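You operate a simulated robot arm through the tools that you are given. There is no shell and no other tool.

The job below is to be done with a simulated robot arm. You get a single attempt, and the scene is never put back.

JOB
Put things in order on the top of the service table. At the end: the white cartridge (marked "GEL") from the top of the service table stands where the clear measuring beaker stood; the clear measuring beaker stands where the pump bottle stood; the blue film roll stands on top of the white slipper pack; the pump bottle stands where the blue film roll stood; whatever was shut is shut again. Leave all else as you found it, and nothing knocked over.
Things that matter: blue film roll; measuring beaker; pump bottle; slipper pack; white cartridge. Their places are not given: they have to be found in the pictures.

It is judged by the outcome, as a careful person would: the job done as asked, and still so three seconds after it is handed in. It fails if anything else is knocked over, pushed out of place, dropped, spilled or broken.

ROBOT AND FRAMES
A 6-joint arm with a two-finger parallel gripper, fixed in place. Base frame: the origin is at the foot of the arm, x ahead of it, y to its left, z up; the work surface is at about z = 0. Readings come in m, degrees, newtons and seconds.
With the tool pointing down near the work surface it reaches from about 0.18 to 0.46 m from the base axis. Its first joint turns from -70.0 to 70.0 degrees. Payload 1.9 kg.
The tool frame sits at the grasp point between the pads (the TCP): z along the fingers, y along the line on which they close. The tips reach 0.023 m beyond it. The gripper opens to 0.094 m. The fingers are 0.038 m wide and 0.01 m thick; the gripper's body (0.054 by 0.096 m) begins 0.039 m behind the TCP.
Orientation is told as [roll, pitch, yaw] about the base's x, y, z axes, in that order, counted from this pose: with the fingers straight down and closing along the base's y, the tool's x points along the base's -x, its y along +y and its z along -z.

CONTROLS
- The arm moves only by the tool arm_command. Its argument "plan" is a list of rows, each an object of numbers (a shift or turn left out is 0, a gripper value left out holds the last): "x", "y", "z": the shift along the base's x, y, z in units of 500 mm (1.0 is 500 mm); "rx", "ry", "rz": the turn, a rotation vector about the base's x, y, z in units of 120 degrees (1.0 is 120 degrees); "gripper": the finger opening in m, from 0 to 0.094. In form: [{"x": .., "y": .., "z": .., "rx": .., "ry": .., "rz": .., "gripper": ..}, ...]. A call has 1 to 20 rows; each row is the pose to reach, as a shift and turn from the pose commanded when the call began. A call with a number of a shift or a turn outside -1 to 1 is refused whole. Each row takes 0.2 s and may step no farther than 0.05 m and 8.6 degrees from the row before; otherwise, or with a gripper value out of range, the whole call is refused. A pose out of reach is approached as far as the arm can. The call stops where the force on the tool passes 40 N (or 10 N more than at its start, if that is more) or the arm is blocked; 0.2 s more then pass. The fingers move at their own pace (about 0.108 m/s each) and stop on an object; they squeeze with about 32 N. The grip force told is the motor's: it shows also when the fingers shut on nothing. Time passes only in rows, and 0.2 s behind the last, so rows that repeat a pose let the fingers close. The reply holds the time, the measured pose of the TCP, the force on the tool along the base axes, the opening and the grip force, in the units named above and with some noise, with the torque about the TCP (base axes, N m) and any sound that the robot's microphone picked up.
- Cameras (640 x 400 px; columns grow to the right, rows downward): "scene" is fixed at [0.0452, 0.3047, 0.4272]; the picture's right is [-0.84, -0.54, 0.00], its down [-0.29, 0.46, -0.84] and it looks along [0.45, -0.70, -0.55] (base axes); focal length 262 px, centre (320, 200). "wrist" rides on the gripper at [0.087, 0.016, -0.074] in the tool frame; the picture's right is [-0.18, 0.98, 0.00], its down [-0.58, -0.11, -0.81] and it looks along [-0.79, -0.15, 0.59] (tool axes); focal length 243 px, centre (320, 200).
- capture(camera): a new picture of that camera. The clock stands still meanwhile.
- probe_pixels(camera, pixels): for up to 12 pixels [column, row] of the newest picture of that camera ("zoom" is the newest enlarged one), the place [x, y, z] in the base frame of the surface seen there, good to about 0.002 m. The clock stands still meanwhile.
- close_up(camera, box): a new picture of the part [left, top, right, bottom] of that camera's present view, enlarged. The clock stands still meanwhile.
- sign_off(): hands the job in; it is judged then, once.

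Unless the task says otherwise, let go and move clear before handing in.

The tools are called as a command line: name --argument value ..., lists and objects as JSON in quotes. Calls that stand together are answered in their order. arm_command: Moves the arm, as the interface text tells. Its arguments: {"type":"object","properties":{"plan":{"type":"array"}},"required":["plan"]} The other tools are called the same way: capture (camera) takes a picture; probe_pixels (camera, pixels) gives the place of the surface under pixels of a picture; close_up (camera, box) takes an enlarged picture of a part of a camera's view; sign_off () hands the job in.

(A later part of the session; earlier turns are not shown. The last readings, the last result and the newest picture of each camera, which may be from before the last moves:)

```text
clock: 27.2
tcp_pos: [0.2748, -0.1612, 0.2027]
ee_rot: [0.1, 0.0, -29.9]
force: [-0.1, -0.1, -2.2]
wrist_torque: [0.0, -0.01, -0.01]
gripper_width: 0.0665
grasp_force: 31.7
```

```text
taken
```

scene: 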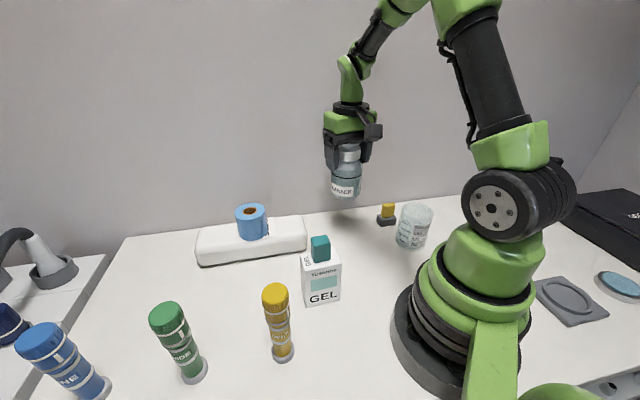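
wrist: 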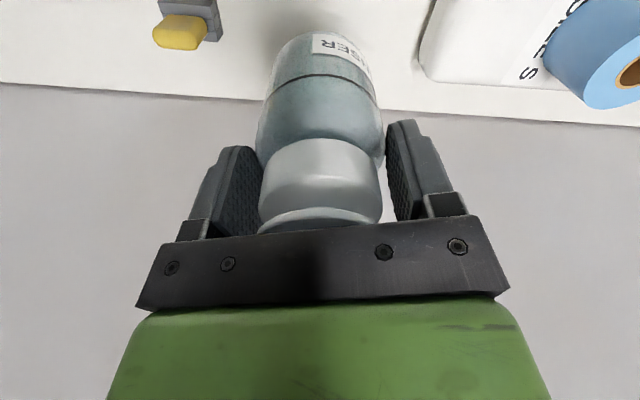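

The bottle hangs upright over the roll's old place (scene (345,180)). I will lower it gently to just above the table.

arm_command --plan '[{"z": -0.05}, {"z": -0.1}, {"z": -0.145}, {"z": -0.18}, {"z": -0.2}, {"z": -0.212}, {"z": -0.217}, {"z": -0.217}]'

close_up --camera "scene" --box '[280, 120, 440, 250]'

```text
clock: 29.0
tcp_pos: [0.2745, -0.1624, 0.0936]
ee_rot: [0.0, 0.0, -30.0]
force: [0.0, 0.3, -2.0]
wrist_torque: [0.0, 0.01, -0.03]
gripper_width: 0.0665
grasp_force: 32.4
```

```text
3.08 times, centred on (360, 185) of scene
```

zoom: 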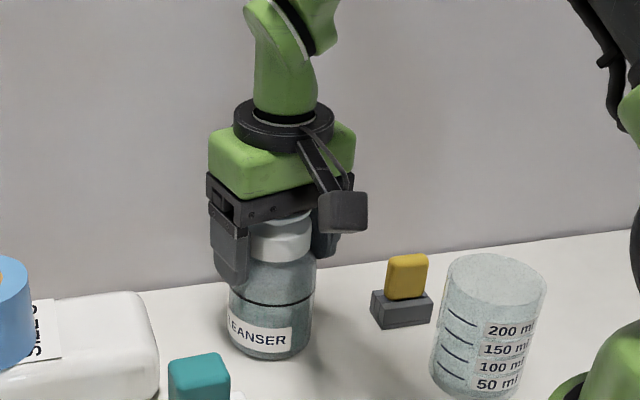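

The label now reads "CLEANSER" and the force still shows the full −2 N weight, so it hovers by a millimetre or two. I will lower in 1 mm steps.

arm_command --plan '[{"z": -0.002}, {"z": -0.004}, {"z": -0.004}]'

```text
clock: 29.8
tcp_pos: [0.2764, -0.1619, 0.0911]
ee_rot: [0.0, 0.0, -30.0]
force: [-2.7, 0.1, 6.5]
wrist_torque: [0.01, 0.09, 0.04]
gripper_width: 0.0669
grasp_force: 32.1
```

The upward force of 6.5 N says the bottle stands on the table with a little press. I will ease up by half a millimetre, open the fingers and rise straight up.

arm_command --plan '[{"z": 0.001}, {"z": 0.001, "gripper": 0.072}, {"z": 0.001, "gripper": 0.082}, {"z": 0.001, "gripper": 0.094}, {"z": 0.001, "gripper": 0.094}, {"z": 0.03, "gripper": 0.094}, {"z": 0.08, "gripper": 0.094}, {"z": 0.15, "gripper": 0.094}, {"z": 0.23, "gripper": 0.094}, {"z": 0.3, "gripper": 0.094}]'

capture --camera "wrist"

capture --camera "scene"

```text
clock: 32.0
tcp_pos: [0.2799, -0.1595, 0.2432]
ee_rot: [0.0, 0.0, -29.9]
force: [0.5, 0.4, -0.1]
wrist_torque: [-0.02, -0.02, 0.04]
gripper_width: 0.0939
grasp_force: 0.0
```

```text
taken
```

wrist: 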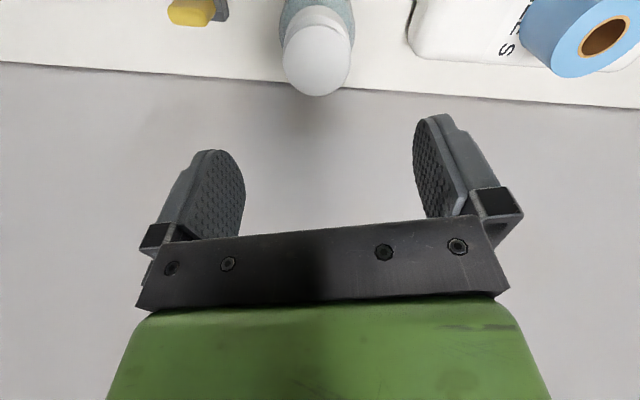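

```text
taken
```

scene: 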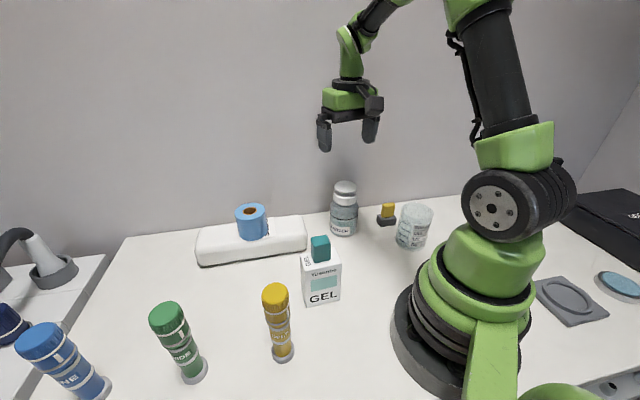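

The pump bottle stands at the roll's old spot (scene (344,208)). I will move above the beaker near (0.118,-0.21) with yaw −60 to see it from close.

probe_pixels --camera "wrist" --pixels '[[317, 60], [286, 62], [350, 62], [317, 92], [317, 32]]'

arm_command --plan '[{"x": -0.05, "y": -0.016, "z": -0.01, "rz": -0.04}, {"x": -0.1, "y": -0.032, "z": -0.03, "rz": -0.08}, {"x": -0.15, "y": -0.05, "z": -0.05, "rz": -0.12}, {"x": -0.2, "y": -0.065, "z": -0.07, "rz": -0.16}, {"x": -0.26, "y": -0.082, "z": -0.09, "rz": -0.2}, {"x": -0.316, "y": -0.1, "z": -0.1, "rz": -0.25}, {"x": -0.316, "y": -0.1, "z": -0.1, "rz": -0.25}]'

capture --camera "wrist"

close_up --camera "wrist" --box '[220, 0, 420, 125]'

capture --camera "scene"

```text
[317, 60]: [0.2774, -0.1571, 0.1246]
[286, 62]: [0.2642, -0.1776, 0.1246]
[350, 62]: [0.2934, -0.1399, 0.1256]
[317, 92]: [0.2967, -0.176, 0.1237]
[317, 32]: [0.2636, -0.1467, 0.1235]
```

```text
clock: 33.6
tcp_pos: [0.1198, -0.212, 0.191]
ee_rot: [0.0, 0.0, -60.0]
force: [0.1, 0.9, -0.4]
wrist_torque: [-0.01, -0.01, 0.0]
gripper_width: 0.0941
grasp_force: 0.1
```

```text
taken
```

wrist: 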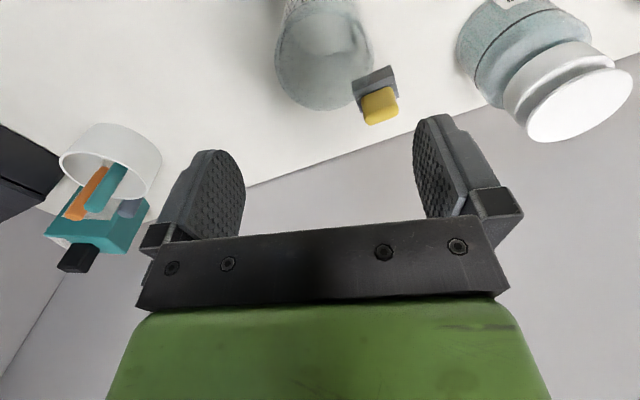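

```text
3.20 times, centred on (320, 62) of wrist
```

zoom: 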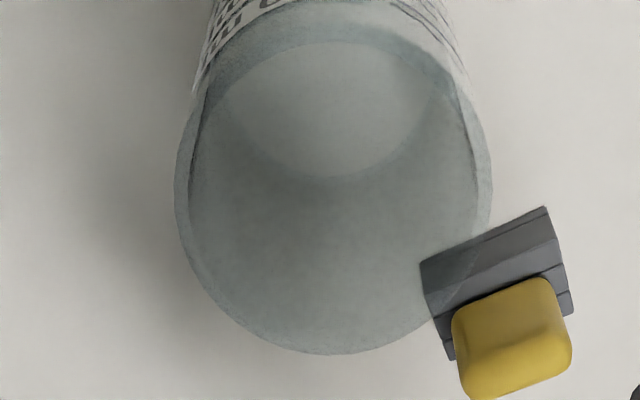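

```text
taken
```

scene: 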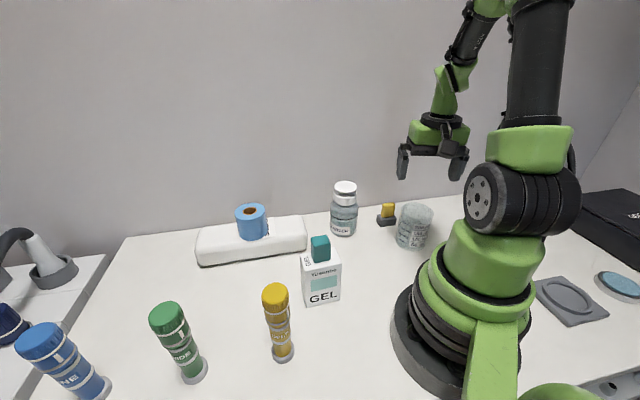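

The beaker's rim is in the enlarged view with left edge (178,190), right edge (490,190) and far edge (335,352). I will probe the rim, label and floor for the axis and height.

probe_pixels --camera "zoom" --pixels '[[182, 190], [486, 190], [335, 351], [230, 310], [440, 310], [335, 15], [280, 20], [400, 20], [330, 110], [330, 175], [235, 30], [440, 285]]'

probe_pixels --camera "wrist" --pixels '[[276, 60], [370, 60], [324, 108], [290, 5], [345, 5], [375, 75], [355, 85], [395, 70]]'

close_up --camera "scene" --box '[370, 190, 450, 260]'

```text
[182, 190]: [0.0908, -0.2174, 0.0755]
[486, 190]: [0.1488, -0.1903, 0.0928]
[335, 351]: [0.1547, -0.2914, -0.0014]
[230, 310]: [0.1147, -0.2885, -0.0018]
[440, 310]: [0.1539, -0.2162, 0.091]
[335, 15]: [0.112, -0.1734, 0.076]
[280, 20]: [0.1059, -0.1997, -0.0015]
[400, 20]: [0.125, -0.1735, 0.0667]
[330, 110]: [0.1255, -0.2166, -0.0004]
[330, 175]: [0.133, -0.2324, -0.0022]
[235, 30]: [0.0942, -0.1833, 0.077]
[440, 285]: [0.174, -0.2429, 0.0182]
```

```text
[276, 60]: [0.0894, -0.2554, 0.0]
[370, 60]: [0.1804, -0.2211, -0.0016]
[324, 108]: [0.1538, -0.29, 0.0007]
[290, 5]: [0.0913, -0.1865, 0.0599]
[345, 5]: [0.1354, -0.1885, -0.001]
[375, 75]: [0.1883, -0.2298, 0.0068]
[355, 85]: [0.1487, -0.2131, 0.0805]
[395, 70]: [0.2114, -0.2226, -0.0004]
```

```text
5.71 times, centred on (410, 225) of scene
```

zoom: 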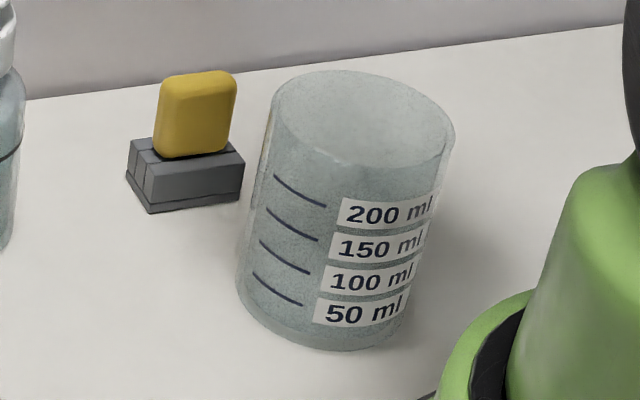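

The glass makes rim probes unreliable, but the printed label and tick marks are solid. I will probe those in the newest enlargement to fit the cylinder.

probe_pixels --camera "zoom" --pixels '[[358, 216], [405, 209], [425, 205], [348, 248], [400, 242], [340, 280], [395, 275], [335, 314], [390, 308], [300, 193], [283, 257], [276, 290]]'

probe_pixels --camera "zoom" --pixels '[[346, 210], [345, 218], [430, 212], [324, 310], [320, 318], [400, 300], [310, 200], [280, 180], [270, 215], [310, 235], [262, 282], [300, 302]]'

probe_pixels --camera "zoom" --pixels '[[275, 100], [345, 72], [454, 145], [440, 110], [240, 290], [290, 335], [340, 348], [395, 335], [250, 200], [440, 190], [330, 150], [380, 165]]'

```text
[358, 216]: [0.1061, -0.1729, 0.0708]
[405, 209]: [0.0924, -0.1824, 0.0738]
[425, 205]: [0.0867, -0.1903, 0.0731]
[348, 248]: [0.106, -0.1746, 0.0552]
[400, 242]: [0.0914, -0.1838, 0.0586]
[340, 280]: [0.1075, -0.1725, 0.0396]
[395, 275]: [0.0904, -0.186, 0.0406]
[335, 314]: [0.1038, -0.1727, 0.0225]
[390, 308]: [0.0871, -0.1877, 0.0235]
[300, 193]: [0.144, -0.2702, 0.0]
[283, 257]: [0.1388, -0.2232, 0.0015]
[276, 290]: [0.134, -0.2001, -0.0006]
```

```text
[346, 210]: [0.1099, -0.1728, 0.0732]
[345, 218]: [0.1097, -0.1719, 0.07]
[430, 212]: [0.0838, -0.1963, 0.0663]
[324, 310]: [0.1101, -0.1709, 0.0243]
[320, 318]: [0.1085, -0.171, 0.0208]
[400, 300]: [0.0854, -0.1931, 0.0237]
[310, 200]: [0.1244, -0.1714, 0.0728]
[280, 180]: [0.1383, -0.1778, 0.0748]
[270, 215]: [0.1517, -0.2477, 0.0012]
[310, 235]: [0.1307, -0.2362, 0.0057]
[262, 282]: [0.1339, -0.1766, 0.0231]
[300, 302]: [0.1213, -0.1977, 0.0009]
```

```text
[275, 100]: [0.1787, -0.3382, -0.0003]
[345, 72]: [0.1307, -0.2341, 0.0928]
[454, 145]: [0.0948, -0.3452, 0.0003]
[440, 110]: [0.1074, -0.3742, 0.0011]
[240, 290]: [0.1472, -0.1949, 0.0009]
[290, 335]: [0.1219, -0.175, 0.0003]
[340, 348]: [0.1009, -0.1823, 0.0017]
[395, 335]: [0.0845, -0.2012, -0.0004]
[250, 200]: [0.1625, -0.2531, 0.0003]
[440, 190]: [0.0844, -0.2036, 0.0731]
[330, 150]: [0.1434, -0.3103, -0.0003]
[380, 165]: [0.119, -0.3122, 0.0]
```

The label points fit a cylinder centred at (0.118,-0.205), radius ≈0.034, rim at z≈0.092. I will centre over it and descend part-way to check the finger alignment before passing the rim.

arm_command --plan '[{"y": 0.01, "z": -0.03, "gripper": 0.094}, {"y": 0.01, "z": -0.07, "gripper": 0.094}, {"y": 0.01, "z": -0.1, "gripper": 0.094}, {"y": 0.01, "z": -0.12, "gripper": 0.094}, {"y": 0.01, "z": -0.12, "gripper": 0.094}]'

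capture --camera "wrist"

close_up --camera "scene" --box '[350, 130, 490, 260]'

```text
clock: 34.8
tcp_pos: [0.1195, -0.2067, 0.1308]
ee_rot: [-0.1, 0.0, -60.0]
force: [0.7, -0.5, 0.0]
wrist_torque: [0.02, -0.02, -0.02]
gripper_width: 0.094
grasp_force: 0.1
```

```text
taken
```

wrist: 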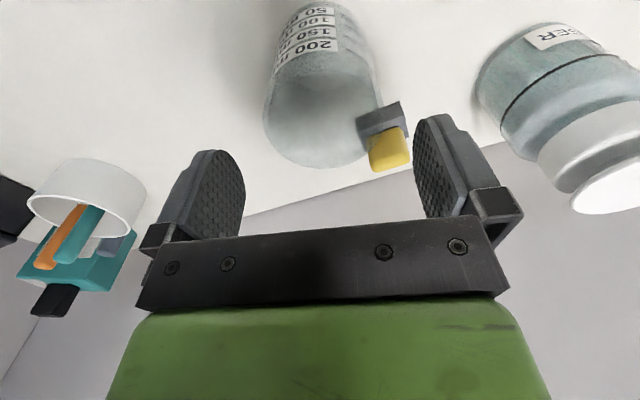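

```text
3.08 times, centred on (420, 195) of scene
```

zoom: 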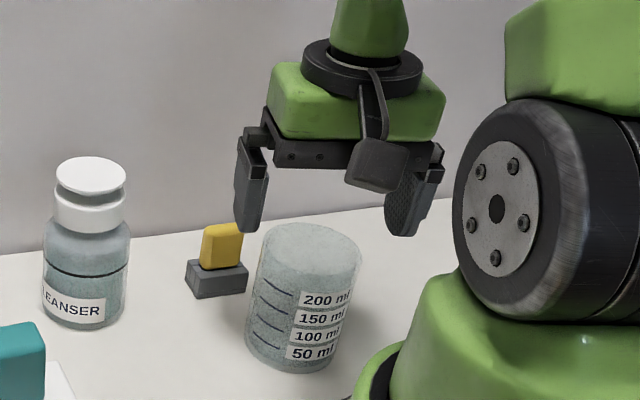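

The rim spans wrist columns 264–377, centred at 320 between the fingers. I will go down to z≈0.062 and close on the beaker wall.

arm_command --plan '[{"z": -0.03}, {"z": -0.06}, {"z": -0.09}, {"z": -0.115}, {"z": -0.136}, {"z": -0.136}]'

capture --camera "wrist"

close_up --camera "scene" --box '[350, 130, 490, 260]'

```text
clock: 36.2
tcp_pos: [0.1187, -0.2064, 0.0617]
ee_rot: [0.0, 0.0, -59.9]
force: [0.7, -0.2, -0.8]
wrist_torque: [0.0, 0.01, 0.0]
gripper_width: 0.0939
grasp_force: 0.1
```

```text
taken
```

wrist: 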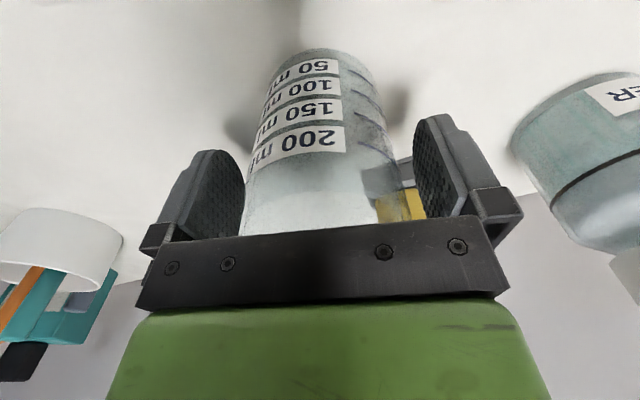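

```text
3.08 times, centred on (420, 195) of scene
```

zoom: 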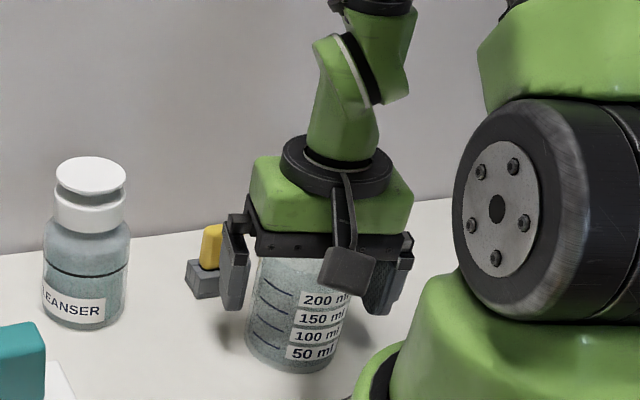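

Both fingers straddle the beaker with no contact force. I will close on it now.

arm_command --plan '[{"gripper": 0.08}, {"gripper": 0.07}, {"gripper": 0.055}, {"gripper": 0.055}, {"gripper": 0.055}]'

capture --camera "wrist"

```text
clock: 37.4
tcp_pos: [0.1184, -0.2067, 0.0624]
ee_rot: [0.0, 0.0, -60.0]
force: [-0.1, 0.7, -0.4]
wrist_torque: [-0.02, 0.04, -0.01]
gripper_width: 0.0671
grasp_force: 32.0
```

```text
taken
```

wrist: 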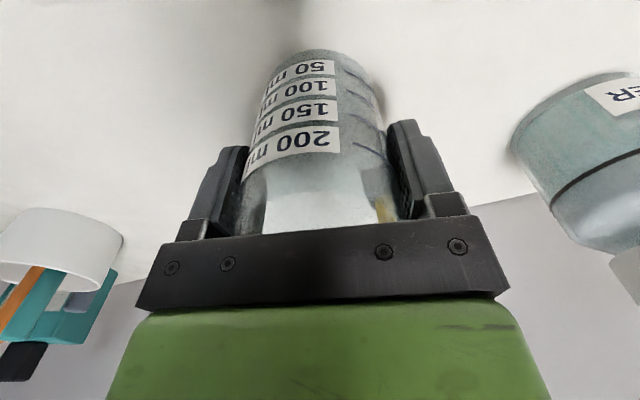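

The beaker is held at 0.0671 m. I will lift it straight up well above all other things and check it.

arm_command --plan '[{"z": 0.02}, {"z": 0.06}, {"z": 0.13}, {"z": 0.21}, {"z": 0.29}, {"z": 0.356}, {"z": 0.356}]'

capture --camera "wrist"

capture --camera "scene"

```text
clock: 39.0
tcp_pos: [0.1148, -0.2026, 0.244]
ee_rot: [0.0, 0.0, -59.9]
force: [-0.1, -0.3, -0.6]
wrist_torque: [0.03, -0.01, 0.01]
gripper_width: 0.067
grasp_force: 31.8
```

```text
taken
```

wrist: 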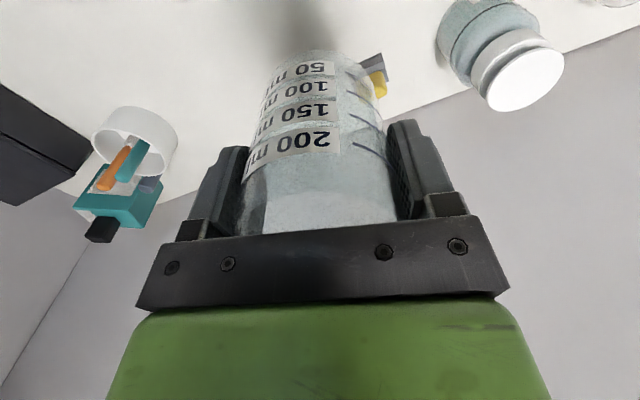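

```text
taken
```

scene: 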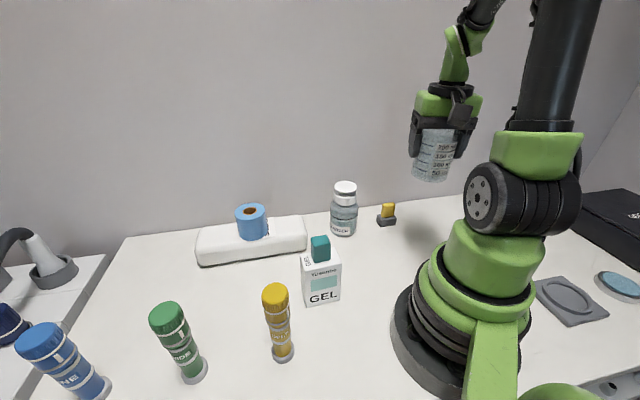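

The beaker is upright and well clear (scene (435,155)). I will swing it over to above the pump bottle's old place at (0.4015,0.2195).

arm_command --plan '[{"x": 0.044, "y": 0.04, "rz": 0.04}, {"x": 0.094, "y": 0.1, "rz": 0.1}, {"x": 0.144, "y": 0.16, "rz": 0.16}, {"x": 0.184, "y": 0.23, "rz": 0.22}, {"x": 0.234, "y": 0.3, "rz": 0.28}, {"x": 0.284, "y": 0.37, "rz": 0.34}, {"x": 0.33, "y": 0.446, "rz": 0.4}, {"x": 0.37, "y": 0.522, "rz": 0.46}, {"x": 0.408, "y": 0.598, "rz": 0.52}, {"x": 0.448, "y": 0.67, "rz": 0.58}, {"x": 0.484, "y": 0.73, "rz": 0.64}, {"x": 0.52, "y": 0.786, "z": -0.01, "rz": 0.69}, {"x": 0.548, "y": 0.826, "z": -0.04, "rz": 0.72}, {"x": 0.567, "y": 0.849, "z": -0.09, "rz": 0.733}, {"x": 0.567, "y": 0.849, "z": -0.13, "rz": 0.733}, {"x": 0.567, "y": 0.849, "z": -0.13, "rz": 0.733}]'

capture --camera "wrist"

capture --camera "scene"

```text
clock: 42.4
tcp_pos: [0.4007, 0.2174, 0.1761]
ee_rot: [0.0, 0.1, 28.0]
force: [0.5, 0.3, 0.4]
wrist_torque: [-0.01, -0.02, 0.01]
gripper_width: 0.067
grasp_force: 32.0
```

```text
taken
```

wrist: 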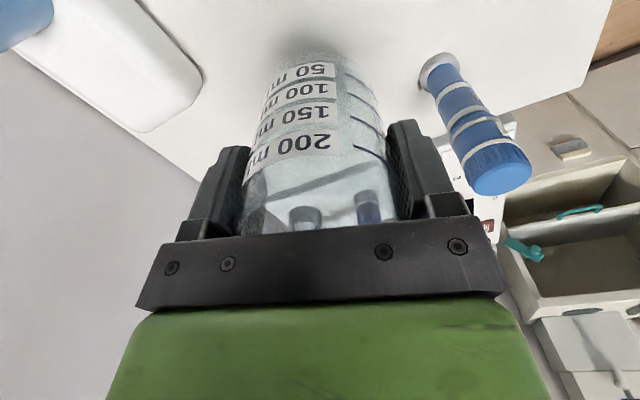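

```text
taken
```

scene: 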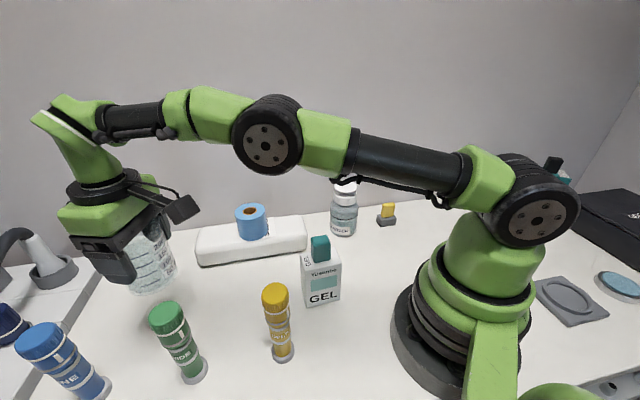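

The beaker hangs upright over the place at TCP (0.401,0.217,0.176). I will lower it to just above the table, then finish in fine steps.

arm_command --plan '[{"z": -0.04}, {"z": -0.09}, {"z": -0.14}, {"z": -0.175}, {"z": -0.2}, {"z": -0.214}, {"z": -0.22}, {"z": -0.22}]'

close_up --camera "scene" --box '[50, 190, 230, 350]'

```text
clock: 44.2
tcp_pos: [0.4021, 0.2167, 0.0668]
ee_rot: [0.0, 0.0, 27.9]
force: [-0.2, -0.4, -0.9]
wrist_torque: [0.01, -0.01, -0.03]
gripper_width: 0.067
grasp_force: 32.4
```

```text
2.50 times, centred on (140, 270) of scene
```

zoom: 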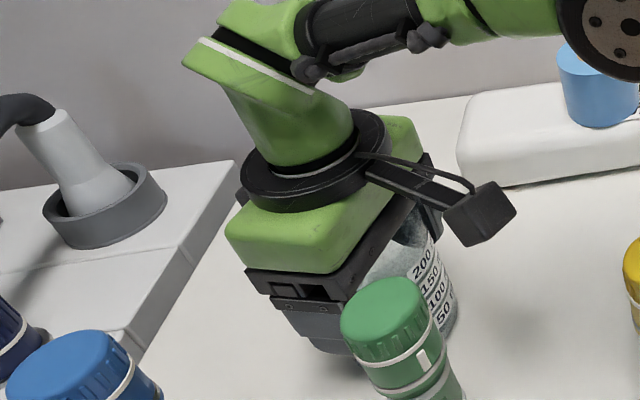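

The TCP is at z=0.067 with no contact yet. I will lower in 1 mm steps.

arm_command --plan '[{"z": -0.002}, {"z": -0.004}, {"z": -0.004}]'

```text
clock: 45.0
tcp_pos: [0.4013, 0.2184, 0.0657]
ee_rot: [0.0, 0.0, 28.0]
force: [-0.5, -0.3, -1.0]
wrist_torque: [0.02, 0.02, 0.02]
gripper_width: 0.067
grasp_force: 31.7
```

arm_command --plan '[{"z": -0.002}, {"z": -0.004}, {"z": -0.004}]'

```text
clock: 45.8
tcp_pos: [0.4015, 0.2192, 0.0637]
ee_rot: [0.0, 0.1, 28.0]
force: [0.2, 0.1, -0.2]
wrist_torque: [0.03, 0.0, 0.02]
gripper_width: 0.0668
grasp_force: 32.3
```

The force is close to zero; contact is not certain yet. I will lower another 1–2 mm in half-millimetre steps.

arm_command --plan '[{"z": -0.001}, {"z": -0.002}, {"z": -0.002}]'

```text
clock: 46.6
tcp_pos: [0.4009, 0.2182, 0.0614]
ee_rot: [0.1, -0.1, 28.0]
force: [0.0, 0.6, -1.1]
wrist_torque: [0.0, -0.04, -0.01]
gripper_width: 0.067
grasp_force: 31.7
```

arm_command --plan '[{"z": -0.001}, {"z": -0.002}, {"z": -0.002}]'

```text
clock: 47.4
tcp_pos: [0.4013, 0.2176, 0.0617]
ee_rot: [-0.1, -0.2, 27.9]
force: [-2.5, -1.3, 14.8]
wrist_torque: [-0.05, 0.22, 0.03]
gripper_width: 0.0671
grasp_force: 32.5
```

Contact is firm at 14.8 N, so the beaker stands on the table. I will ease back 0.8 mm, open, and rise straight up.

arm_command --plan '[{"z": 0.0016}, {"z": 0.0016, "gripper": 0.072}, {"z": 0.0016, "gripper": 0.082}, {"z": 0.0016, "gripper": 0.094}, {"z": 0.0016, "gripper": 0.094}, {"z": 0.03, "gripper": 0.094}, {"z": 0.08, "gripper": 0.094}, {"z": 0.14, "gripper": 0.094}, {"z": 0.2, "gripper": 0.094}, {"x": -0.02, "y": -0.02, "z": 0.26, "gripper": 0.094}]'

capture --camera "wrist"

capture --camera "scene"

```text
clock: 49.6
tcp_pos: [0.3887, 0.2106, 0.1931]
ee_rot: [-0.1, -0.1, 28.0]
force: [0.8, 0.2, 0.4]
wrist_torque: [0.0, 0.02, 0.02]
gripper_width: 0.0942
grasp_force: 0.1
```

```text
taken
```

wrist: 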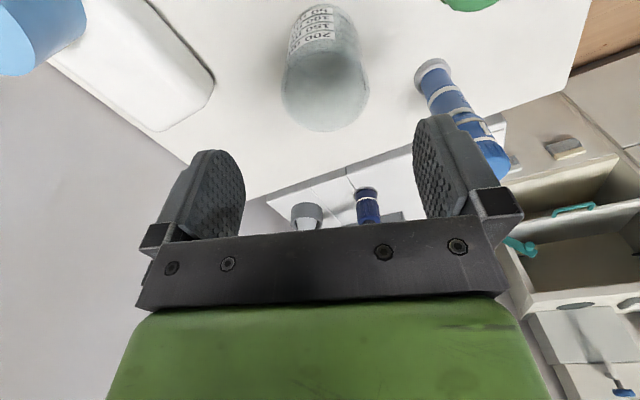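

```text
taken
```

scene: 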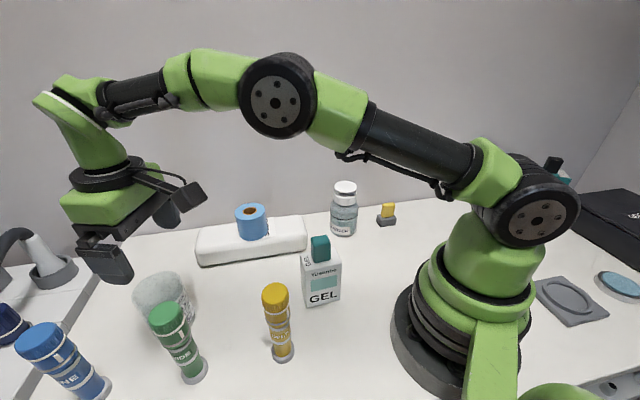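

The beaker stands where the pump bottle was (wrist (325,85)). Now I will move above the cartridge near (0.2135,0.038) with yaw 47 to look at it from above.

arm_command --plan '[{"x": -0.03, "y": -0.03, "z": 0.04, "rz": 0.015}, {"x": -0.07, "y": -0.07, "z": 0.09, "rz": 0.03}, {"x": -0.12, "y": -0.115, "z": 0.13, "rz": 0.05}, {"x": -0.17, "y": -0.16, "z": 0.142, "rz": 0.07}, {"x": -0.22, "y": -0.21, "z": 0.142, "rz": 0.09}, {"x": -0.27, "y": -0.26, "z": 0.142, "rz": 0.12}, {"x": -0.32, "y": -0.305, "z": 0.142, "rz": 0.14}, {"x": -0.356, "y": -0.343, "z": 0.142, "rz": 0.158}, {"x": -0.356, "y": -0.343, "z": 0.142, "rz": 0.158}]'

capture --camera "wrist"

capture --camera "scene"

```text
clock: 51.6
tcp_pos: [0.2139, 0.0381, 0.2611]
ee_rot: [0.0, 0.1, 47.1]
force: [-0.1, -0.6, 0.6]
wrist_torque: [0.03, 0.0, -0.04]
gripper_width: 0.094
grasp_force: 0.0
```

```text
taken
```

wrist: 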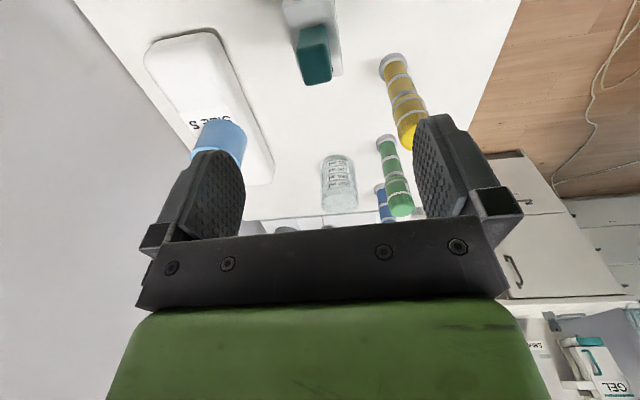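

```text
taken
```

scene: 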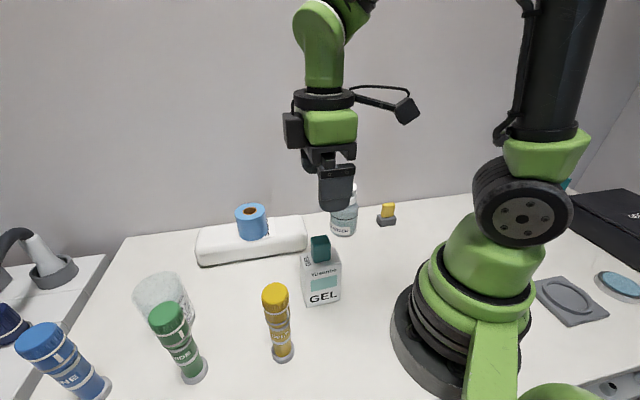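

close_up --camera "wrist" --box '[250, 0, 390, 100]'

close_up --camera "scene" --box '[280, 220, 370, 310]'

```text
4.00 times, centred on (320, 50) of wrist
```

zoom: 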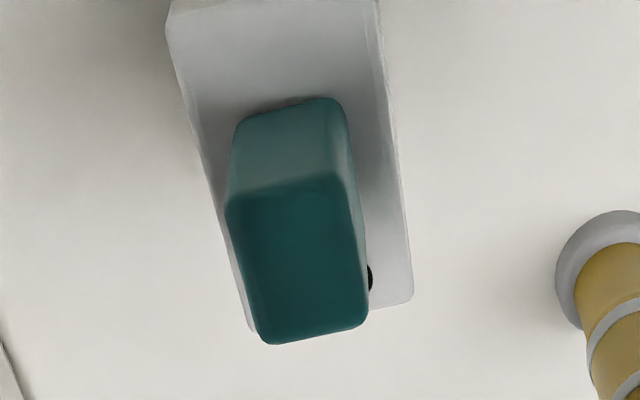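

```text
4.44 times, centred on (325, 265) of scene
```

zoom: 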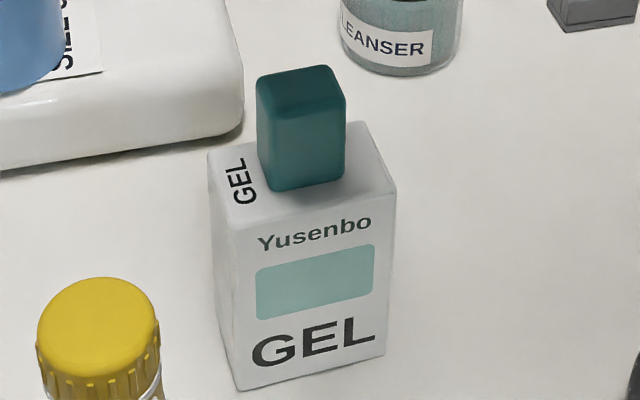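

The cartridge is seen with its printed front facing the camera and the cap off-centre on top. I will probe the top edges, the front and side faces, and the cap in the newest enlargement.

probe_pixels --camera "zoom" --pixels '[[212, 158], [232, 228], [392, 190], [358, 126], [300, 215], [250, 300], [380, 260], [250, 370], [375, 345], [222, 250], [228, 330], [215, 200]]'

probe_pixels --camera "zoom" --pixels '[[262, 82], [272, 100], [340, 90], [328, 70], [300, 85], [280, 150], [335, 140], [265, 150], [275, 185], [338, 175], [345, 200], [365, 150]]'

```text
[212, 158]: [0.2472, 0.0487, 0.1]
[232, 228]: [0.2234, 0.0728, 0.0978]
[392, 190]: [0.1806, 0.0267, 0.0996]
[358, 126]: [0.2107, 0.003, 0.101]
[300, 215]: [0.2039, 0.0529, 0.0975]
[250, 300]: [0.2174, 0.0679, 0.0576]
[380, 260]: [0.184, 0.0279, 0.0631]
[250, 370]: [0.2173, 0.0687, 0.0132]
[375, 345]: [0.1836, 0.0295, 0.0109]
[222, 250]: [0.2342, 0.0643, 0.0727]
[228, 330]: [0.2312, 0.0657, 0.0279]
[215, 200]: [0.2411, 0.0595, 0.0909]
```

```text
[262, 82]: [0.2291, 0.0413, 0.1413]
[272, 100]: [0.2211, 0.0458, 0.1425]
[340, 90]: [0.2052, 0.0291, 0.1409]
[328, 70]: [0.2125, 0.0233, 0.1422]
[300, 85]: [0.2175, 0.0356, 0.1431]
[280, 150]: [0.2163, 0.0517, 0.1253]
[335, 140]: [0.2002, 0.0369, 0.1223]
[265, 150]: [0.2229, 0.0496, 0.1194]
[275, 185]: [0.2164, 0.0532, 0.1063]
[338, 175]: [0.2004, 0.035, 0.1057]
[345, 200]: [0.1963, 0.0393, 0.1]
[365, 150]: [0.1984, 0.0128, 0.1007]
```

The cartridge body is about 0.062 × 0.037 m and 0.10 m tall, centred near (0.2155,0.038) with its long side at 50°, and the cap top is at z≈0.143. I will set yaw 50 and descend to z≈0.175 to check the straddle.

arm_command --plan '[{"x": 0.004, "z": -0.05, "rz": 0.015}, {"x": 0.004, "z": -0.1, "rz": 0.025}, {"x": 0.004, "z": -0.14, "rz": 0.025}, {"x": 0.004, "z": -0.17, "rz": 0.025}, {"x": 0.004, "z": -0.17, "rz": 0.025}]'

capture --camera "wrist"

close_up --camera "scene" --box '[260, 150, 420, 310]'

```text
clock: 52.8
tcp_pos: [0.2145, 0.0371, 0.1789]
ee_rot: [0.0, -0.1, 49.9]
force: [0.0, 0.3, -0.8]
wrist_torque: [0.0, 0.01, 0.03]
gripper_width: 0.0941
grasp_force: 0.1
```

```text
taken
```

wrist: 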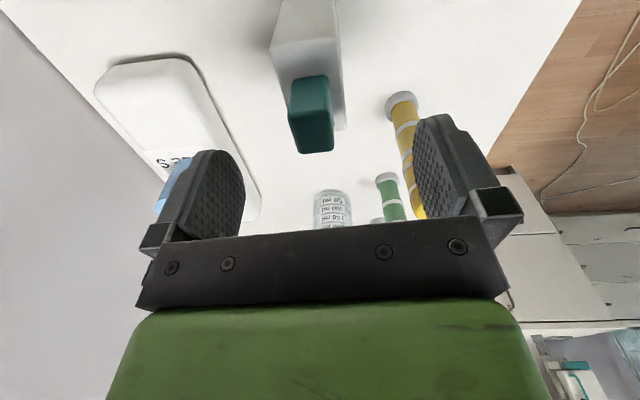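

```text
2.50 times, centred on (340, 230) of scene
```

zoom: 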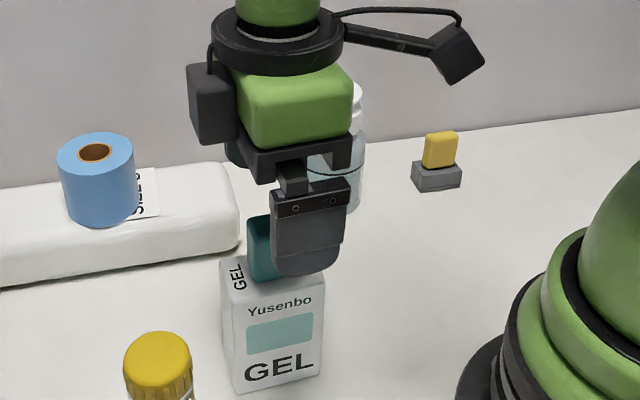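

The body (wrist columns 272–347) and the cap lie between the fingers. I will descend to about z=0.111, watching the force, before the last few millimetres.

arm_command --plan '[{"z": -0.03}, {"z": -0.06}, {"z": -0.09}, {"z": -0.115}, {"z": -0.128}, {"z": -0.128}]'

capture --camera "wrist"

close_up --camera "scene" --box '[260, 170, 420, 310]'

```text
clock: 54.2
tcp_pos: [0.2153, 0.0369, 0.1123]
ee_rot: [0.0, 0.0, 49.9]
force: [-0.5, 0.3, -0.2]
wrist_torque: [0.03, -0.04, 0.01]
gripper_width: 0.094
grasp_force: 0.0
```

```text
taken
```

wrist: 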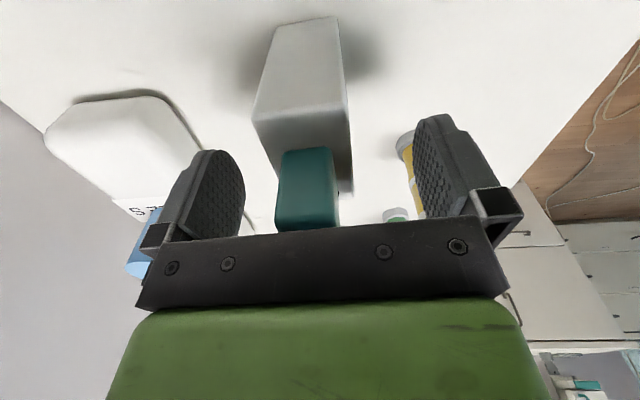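

```text
2.86 times, centred on (340, 240) of scene
```

zoom: 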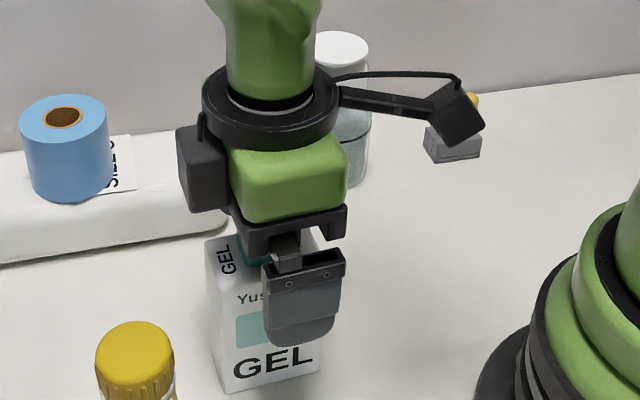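

The cartridge looks off-centre to the left between the fingers (body columns about 255–352 vs finger faces 245 and 415), so closing now could push it over. I will probe its edges to centre the gripper first.

probe_pixels --camera "wrist" --pixels '[[258, 115], [262, 125], [345, 100], [350, 150], [300, 110], [300, 70], [280, 30], [338, 25], [285, 160], [332, 155], [308, 190], [352, 185]]'

close_up --camera "wrist" --box '[220, 10, 440, 240]'

```text
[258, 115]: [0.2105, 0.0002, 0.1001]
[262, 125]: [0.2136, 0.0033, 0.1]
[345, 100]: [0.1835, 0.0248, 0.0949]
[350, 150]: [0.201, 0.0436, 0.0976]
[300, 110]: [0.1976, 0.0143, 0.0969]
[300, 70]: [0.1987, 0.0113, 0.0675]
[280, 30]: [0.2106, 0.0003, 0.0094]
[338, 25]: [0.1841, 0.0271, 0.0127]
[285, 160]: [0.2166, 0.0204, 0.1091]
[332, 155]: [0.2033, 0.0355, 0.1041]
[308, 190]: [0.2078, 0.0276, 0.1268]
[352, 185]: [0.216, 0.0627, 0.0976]
```

```text
1.74 times, centred on (330, 125) of wrist
```

zoom: 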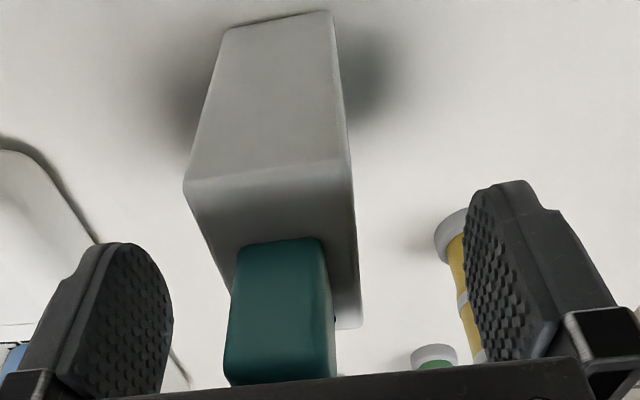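

The probed faces put the cartridge centre at about (0.2165,0.037), so the gripper is only ~2 mm off; the apparent offset is parallax. I will nudge to centre, go down to z≈0.107 and close slowly.

arm_command --plan '[{"x": 0.003, "y": -0.0026, "z": 0.0}, {"x": 0.003, "y": -0.0026, "z": -0.004}, {"x": 0.003, "y": -0.0026, "z": -0.008}, {"x": 0.003, "y": -0.0026, "z": -0.008}]'

```text
clock: 55.2
tcp_pos: [0.2182, 0.0359, 0.1095]
ee_rot: [0.0, -0.1, 50.0]
force: [-0.1, 0.3, -0.3]
wrist_torque: [0.02, 0.02, -0.02]
gripper_width: 0.0941
grasp_force: 0.0
```

There is no contact. I will close the fingers in stages onto the cartridge body.

arm_command --plan '[{"gripper": 0.07}, {"gripper": 0.055}, {"gripper": 0.047}, {"gripper": 0.043}, {"gripper": 0.04}, {"gripper": 0.037}, {"gripper": 0.03}, {"gripper": 0.03}, {"gripper": 0.03}]'

capture --camera "wrist"

close_up --camera "scene" --box '[260, 170, 420, 310]'

```text
clock: 57.2
tcp_pos: [0.2172, 0.0359, 0.109]
ee_rot: [0.1, 0.0, 49.9]
force: [2.5, 0.1, 0.7]
wrist_torque: [0.07, -0.17, -0.04]
gripper_width: 0.0415
grasp_force: 31.6
```

```text
taken
```

wrist: 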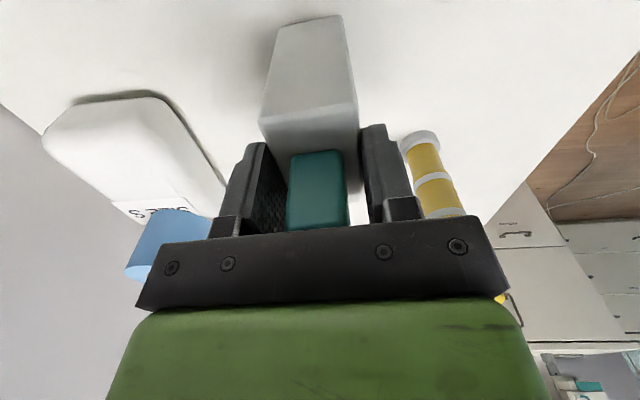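

```text
2.86 times, centred on (340, 240) of scene
```

zoom: 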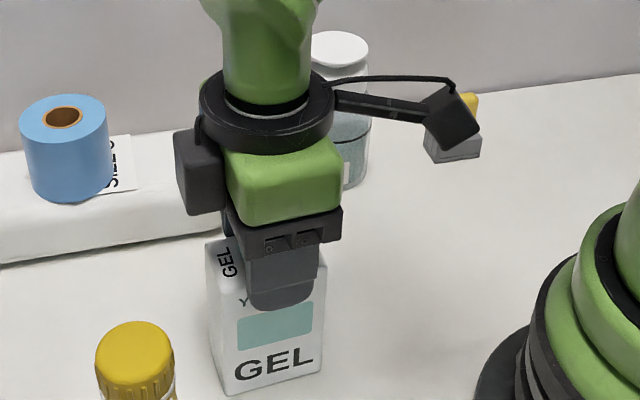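

The cartridge is held at 0.0415 m with 31.6 N. I will lift it 3 cm slowly and check for tilt or slip.

arm_command --plan '[{"z": 0.01}, {"z": 0.025}, {"z": 0.045}, {"z": 0.06}, {"z": 0.06}]'

capture --camera "wrist"

close_up --camera "scene" --box '[260, 170, 420, 310]'

```text
clock: 58.4
tcp_pos: [0.2174, 0.0346, 0.138]
ee_rot: [0.0, 0.0, 49.9]
force: [1.2, 0.4, -4.6]
wrist_torque: [0.0, -0.01, 0.01]
gripper_width: 0.0418
grasp_force: 31.9
```

```text
taken
```

wrist: 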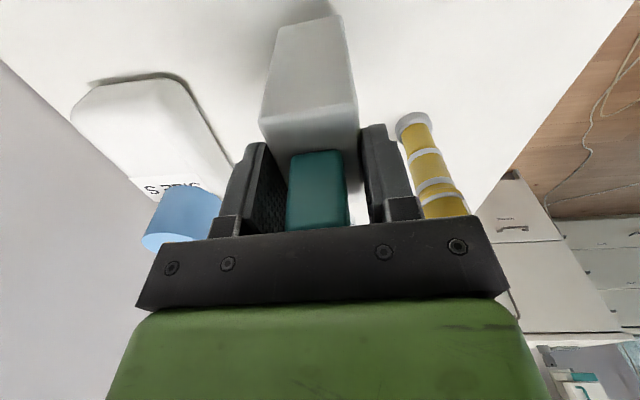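

```text
2.86 times, centred on (340, 240) of scene
```

zoom: 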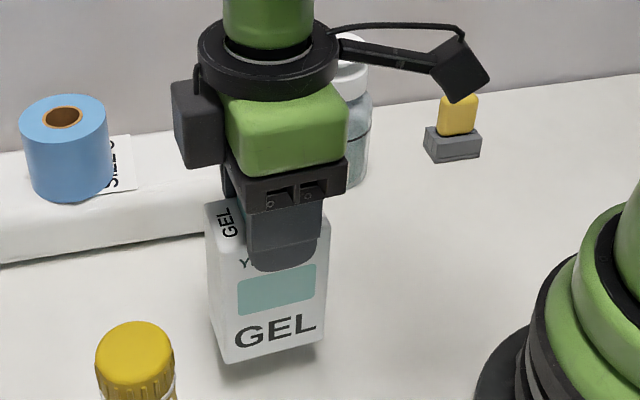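

The cartridge hangs straight (weight ≈4.6 N, width steady at 0.0418). I will raise it above the other things and carry it along an arc to above the beaker's old place at (0.118,-0.205).

arm_command --plan '[{"z": 0.06}, {"z": 0.13}, {"z": 0.2}, {"x": 0.018, "y": -0.058, "z": 0.22, "rz": -0.065}, {"x": 0.023, "y": -0.122, "z": 0.22, "rz": -0.13}, {"x": 0.02, "y": -0.187, "z": 0.22, "rz": -0.195}, {"x": 0.003, "y": -0.25, "z": 0.22, "rz": -0.26}, {"x": -0.025, "y": -0.31, "z": 0.22, "rz": -0.325}, {"x": -0.062, "y": -0.364, "z": 0.22, "rz": -0.39}, {"x": -0.106, "y": -0.413, "z": 0.22, "rz": -0.455}, {"x": -0.15, "y": -0.451, "z": 0.22, "rz": -0.52}, {"x": -0.198, "y": -0.484, "z": 0.22, "rz": -0.583}, {"x": -0.198, "y": -0.484, "z": 0.22, "rz": -0.583}]'

capture --camera "wrist"

capture --camera "scene"

```text
clock: 61.2
tcp_pos: [0.1196, -0.2057, 0.2471]
ee_rot: [0.0, 0.0, -20.1]
force: [-0.3, 0.7, -4.6]
wrist_torque: [0.01, 0.02, 0.04]
gripper_width: 0.0418
grasp_force: 31.5
```

```text
taken
```

wrist: 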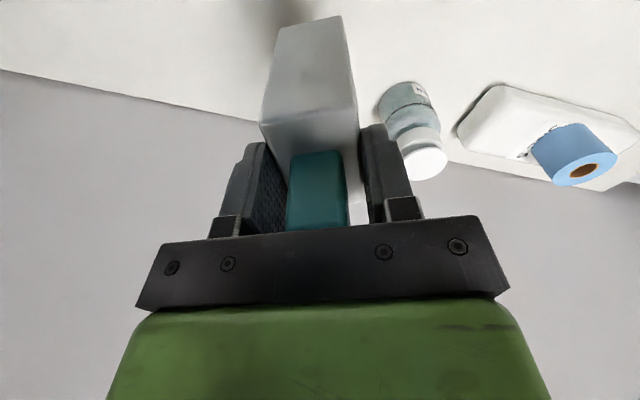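

```text
taken
```

scene: 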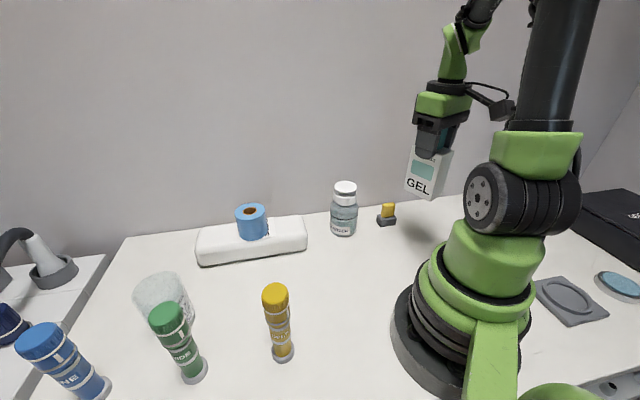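

The cartridge is upright above the spot (scene (425,170)) and clear of the switch. I will lower it to a few millimetres above the table.

arm_command --plan '[{"z": -0.05}, {"z": -0.11}, {"z": -0.17}, {"z": -0.22}, {"z": -0.25}, {"z": -0.265}, {"z": -0.272}, {"z": -0.272}]'

close_up --camera "scene" --box '[340, 120, 500, 260]'

capture --camera "wrist"

```text
clock: 63.0
tcp_pos: [0.1163, -0.2073, 0.1152]
ee_rot: [0.0, 0.1, -19.9]
force: [0.3, 0.0, -5.6]
wrist_torque: [0.01, -0.02, -0.03]
gripper_width: 0.0416
grasp_force: 31.9
```

```text
2.86 times, centred on (420, 190) of scene
```

zoom: 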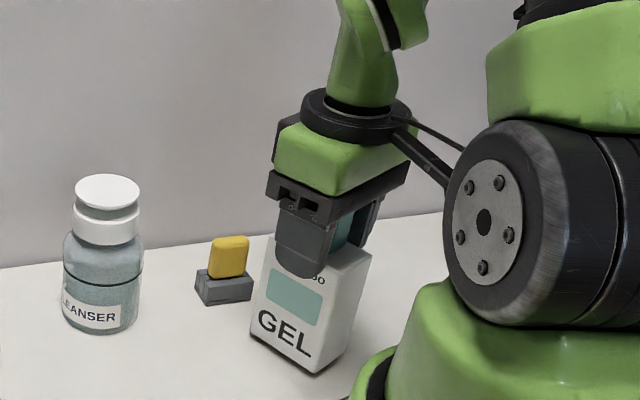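

```text
taken
```

wrist: 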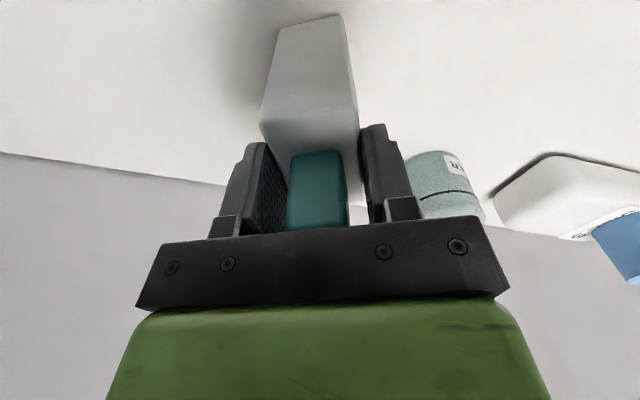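

The full weight still hangs (−5.6 N), so it is a few millimetres up. I will lower in 1 mm steps until the table takes the weight.

arm_command --plan '[{"z": -0.002}, {"z": -0.004}, {"z": -0.006}, {"z": -0.006}]'

```text
clock: 64.0
tcp_pos: [0.1172, -0.2074, 0.1113]
ee_rot: [0.0, 0.0, -20.0]
force: [-0.6, 0.3, -5.3]
wrist_torque: [0.02, -0.01, 0.0]
gripper_width: 0.0419
grasp_force: 31.1
```

arm_command --plan '[{"z": -0.001}, {"z": -0.002}, {"z": -0.002}]'

```text
clock: 64.8
tcp_pos: [0.1174, -0.2079, 0.1087]
ee_rot: [0.0, 0.0, -19.9]
force: [0.9, 1.3, -4.7]
wrist_torque: [-0.01, -0.02, 0.02]
gripper_width: 0.0414
grasp_force: 31.6
```

arm_command --plan '[{"z": -0.001}, {"z": -0.002}, {"z": -0.002}]'

```text
clock: 65.6
tcp_pos: [0.1185, -0.2069, 0.1086]
ee_rot: [0.0, 0.0, -20.1]
force: [-3.6, 1.1, 5.6]
wrist_torque: [0.18, 0.04, 0.04]
gripper_width: 0.0419
grasp_force: 32.1
```

The force swung to +5.6 N, so the cartridge stands on the table. I will ease up slightly, open in stages and rise straight up.

arm_command --plan '[{"z": 0.001}, {"z": 0.001, "gripper": 0.046}, {"z": 0.001, "gripper": 0.052}, {"z": 0.001, "gripper": 0.065}, {"z": 0.001, "gripper": 0.08}, {"z": 0.001, "gripper": 0.09}, {"z": 0.02, "gripper": 0.09}, {"z": 0.06, "gripper": 0.09}, {"z": 0.12, "gripper": 0.09}, {"z": 0.2, "gripper": 0.09}, {"z": 0.28, "gripper": 0.09}, {"z": 0.36, "gripper": 0.09}]'

capture --camera "wrist"

capture --camera "scene"

```text
clock: 68.2
tcp_pos: [0.1144, -0.2096, 0.2859]
ee_rot: [0.1, 0.0, -19.9]
force: [0.3, 0.0, 0.2]
wrist_torque: [0.03, -0.03, 0.01]
gripper_width: 0.0899
grasp_force: 0.1
```

```text
taken
```

wrist: 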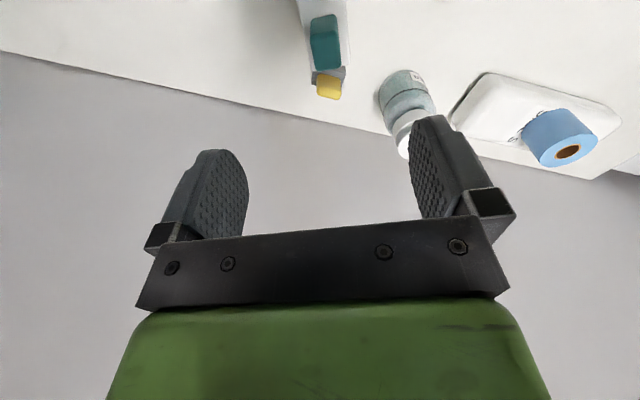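

```text
taken
```

scene: 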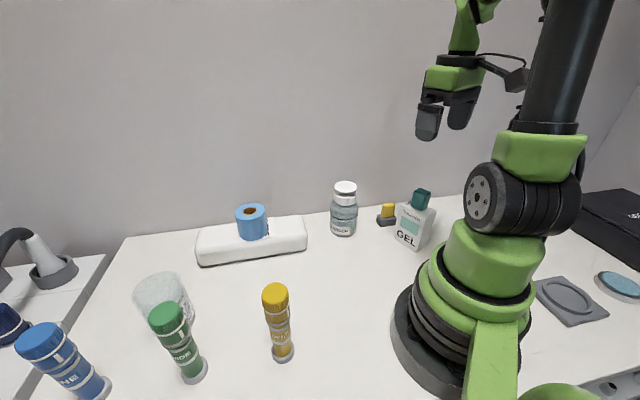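

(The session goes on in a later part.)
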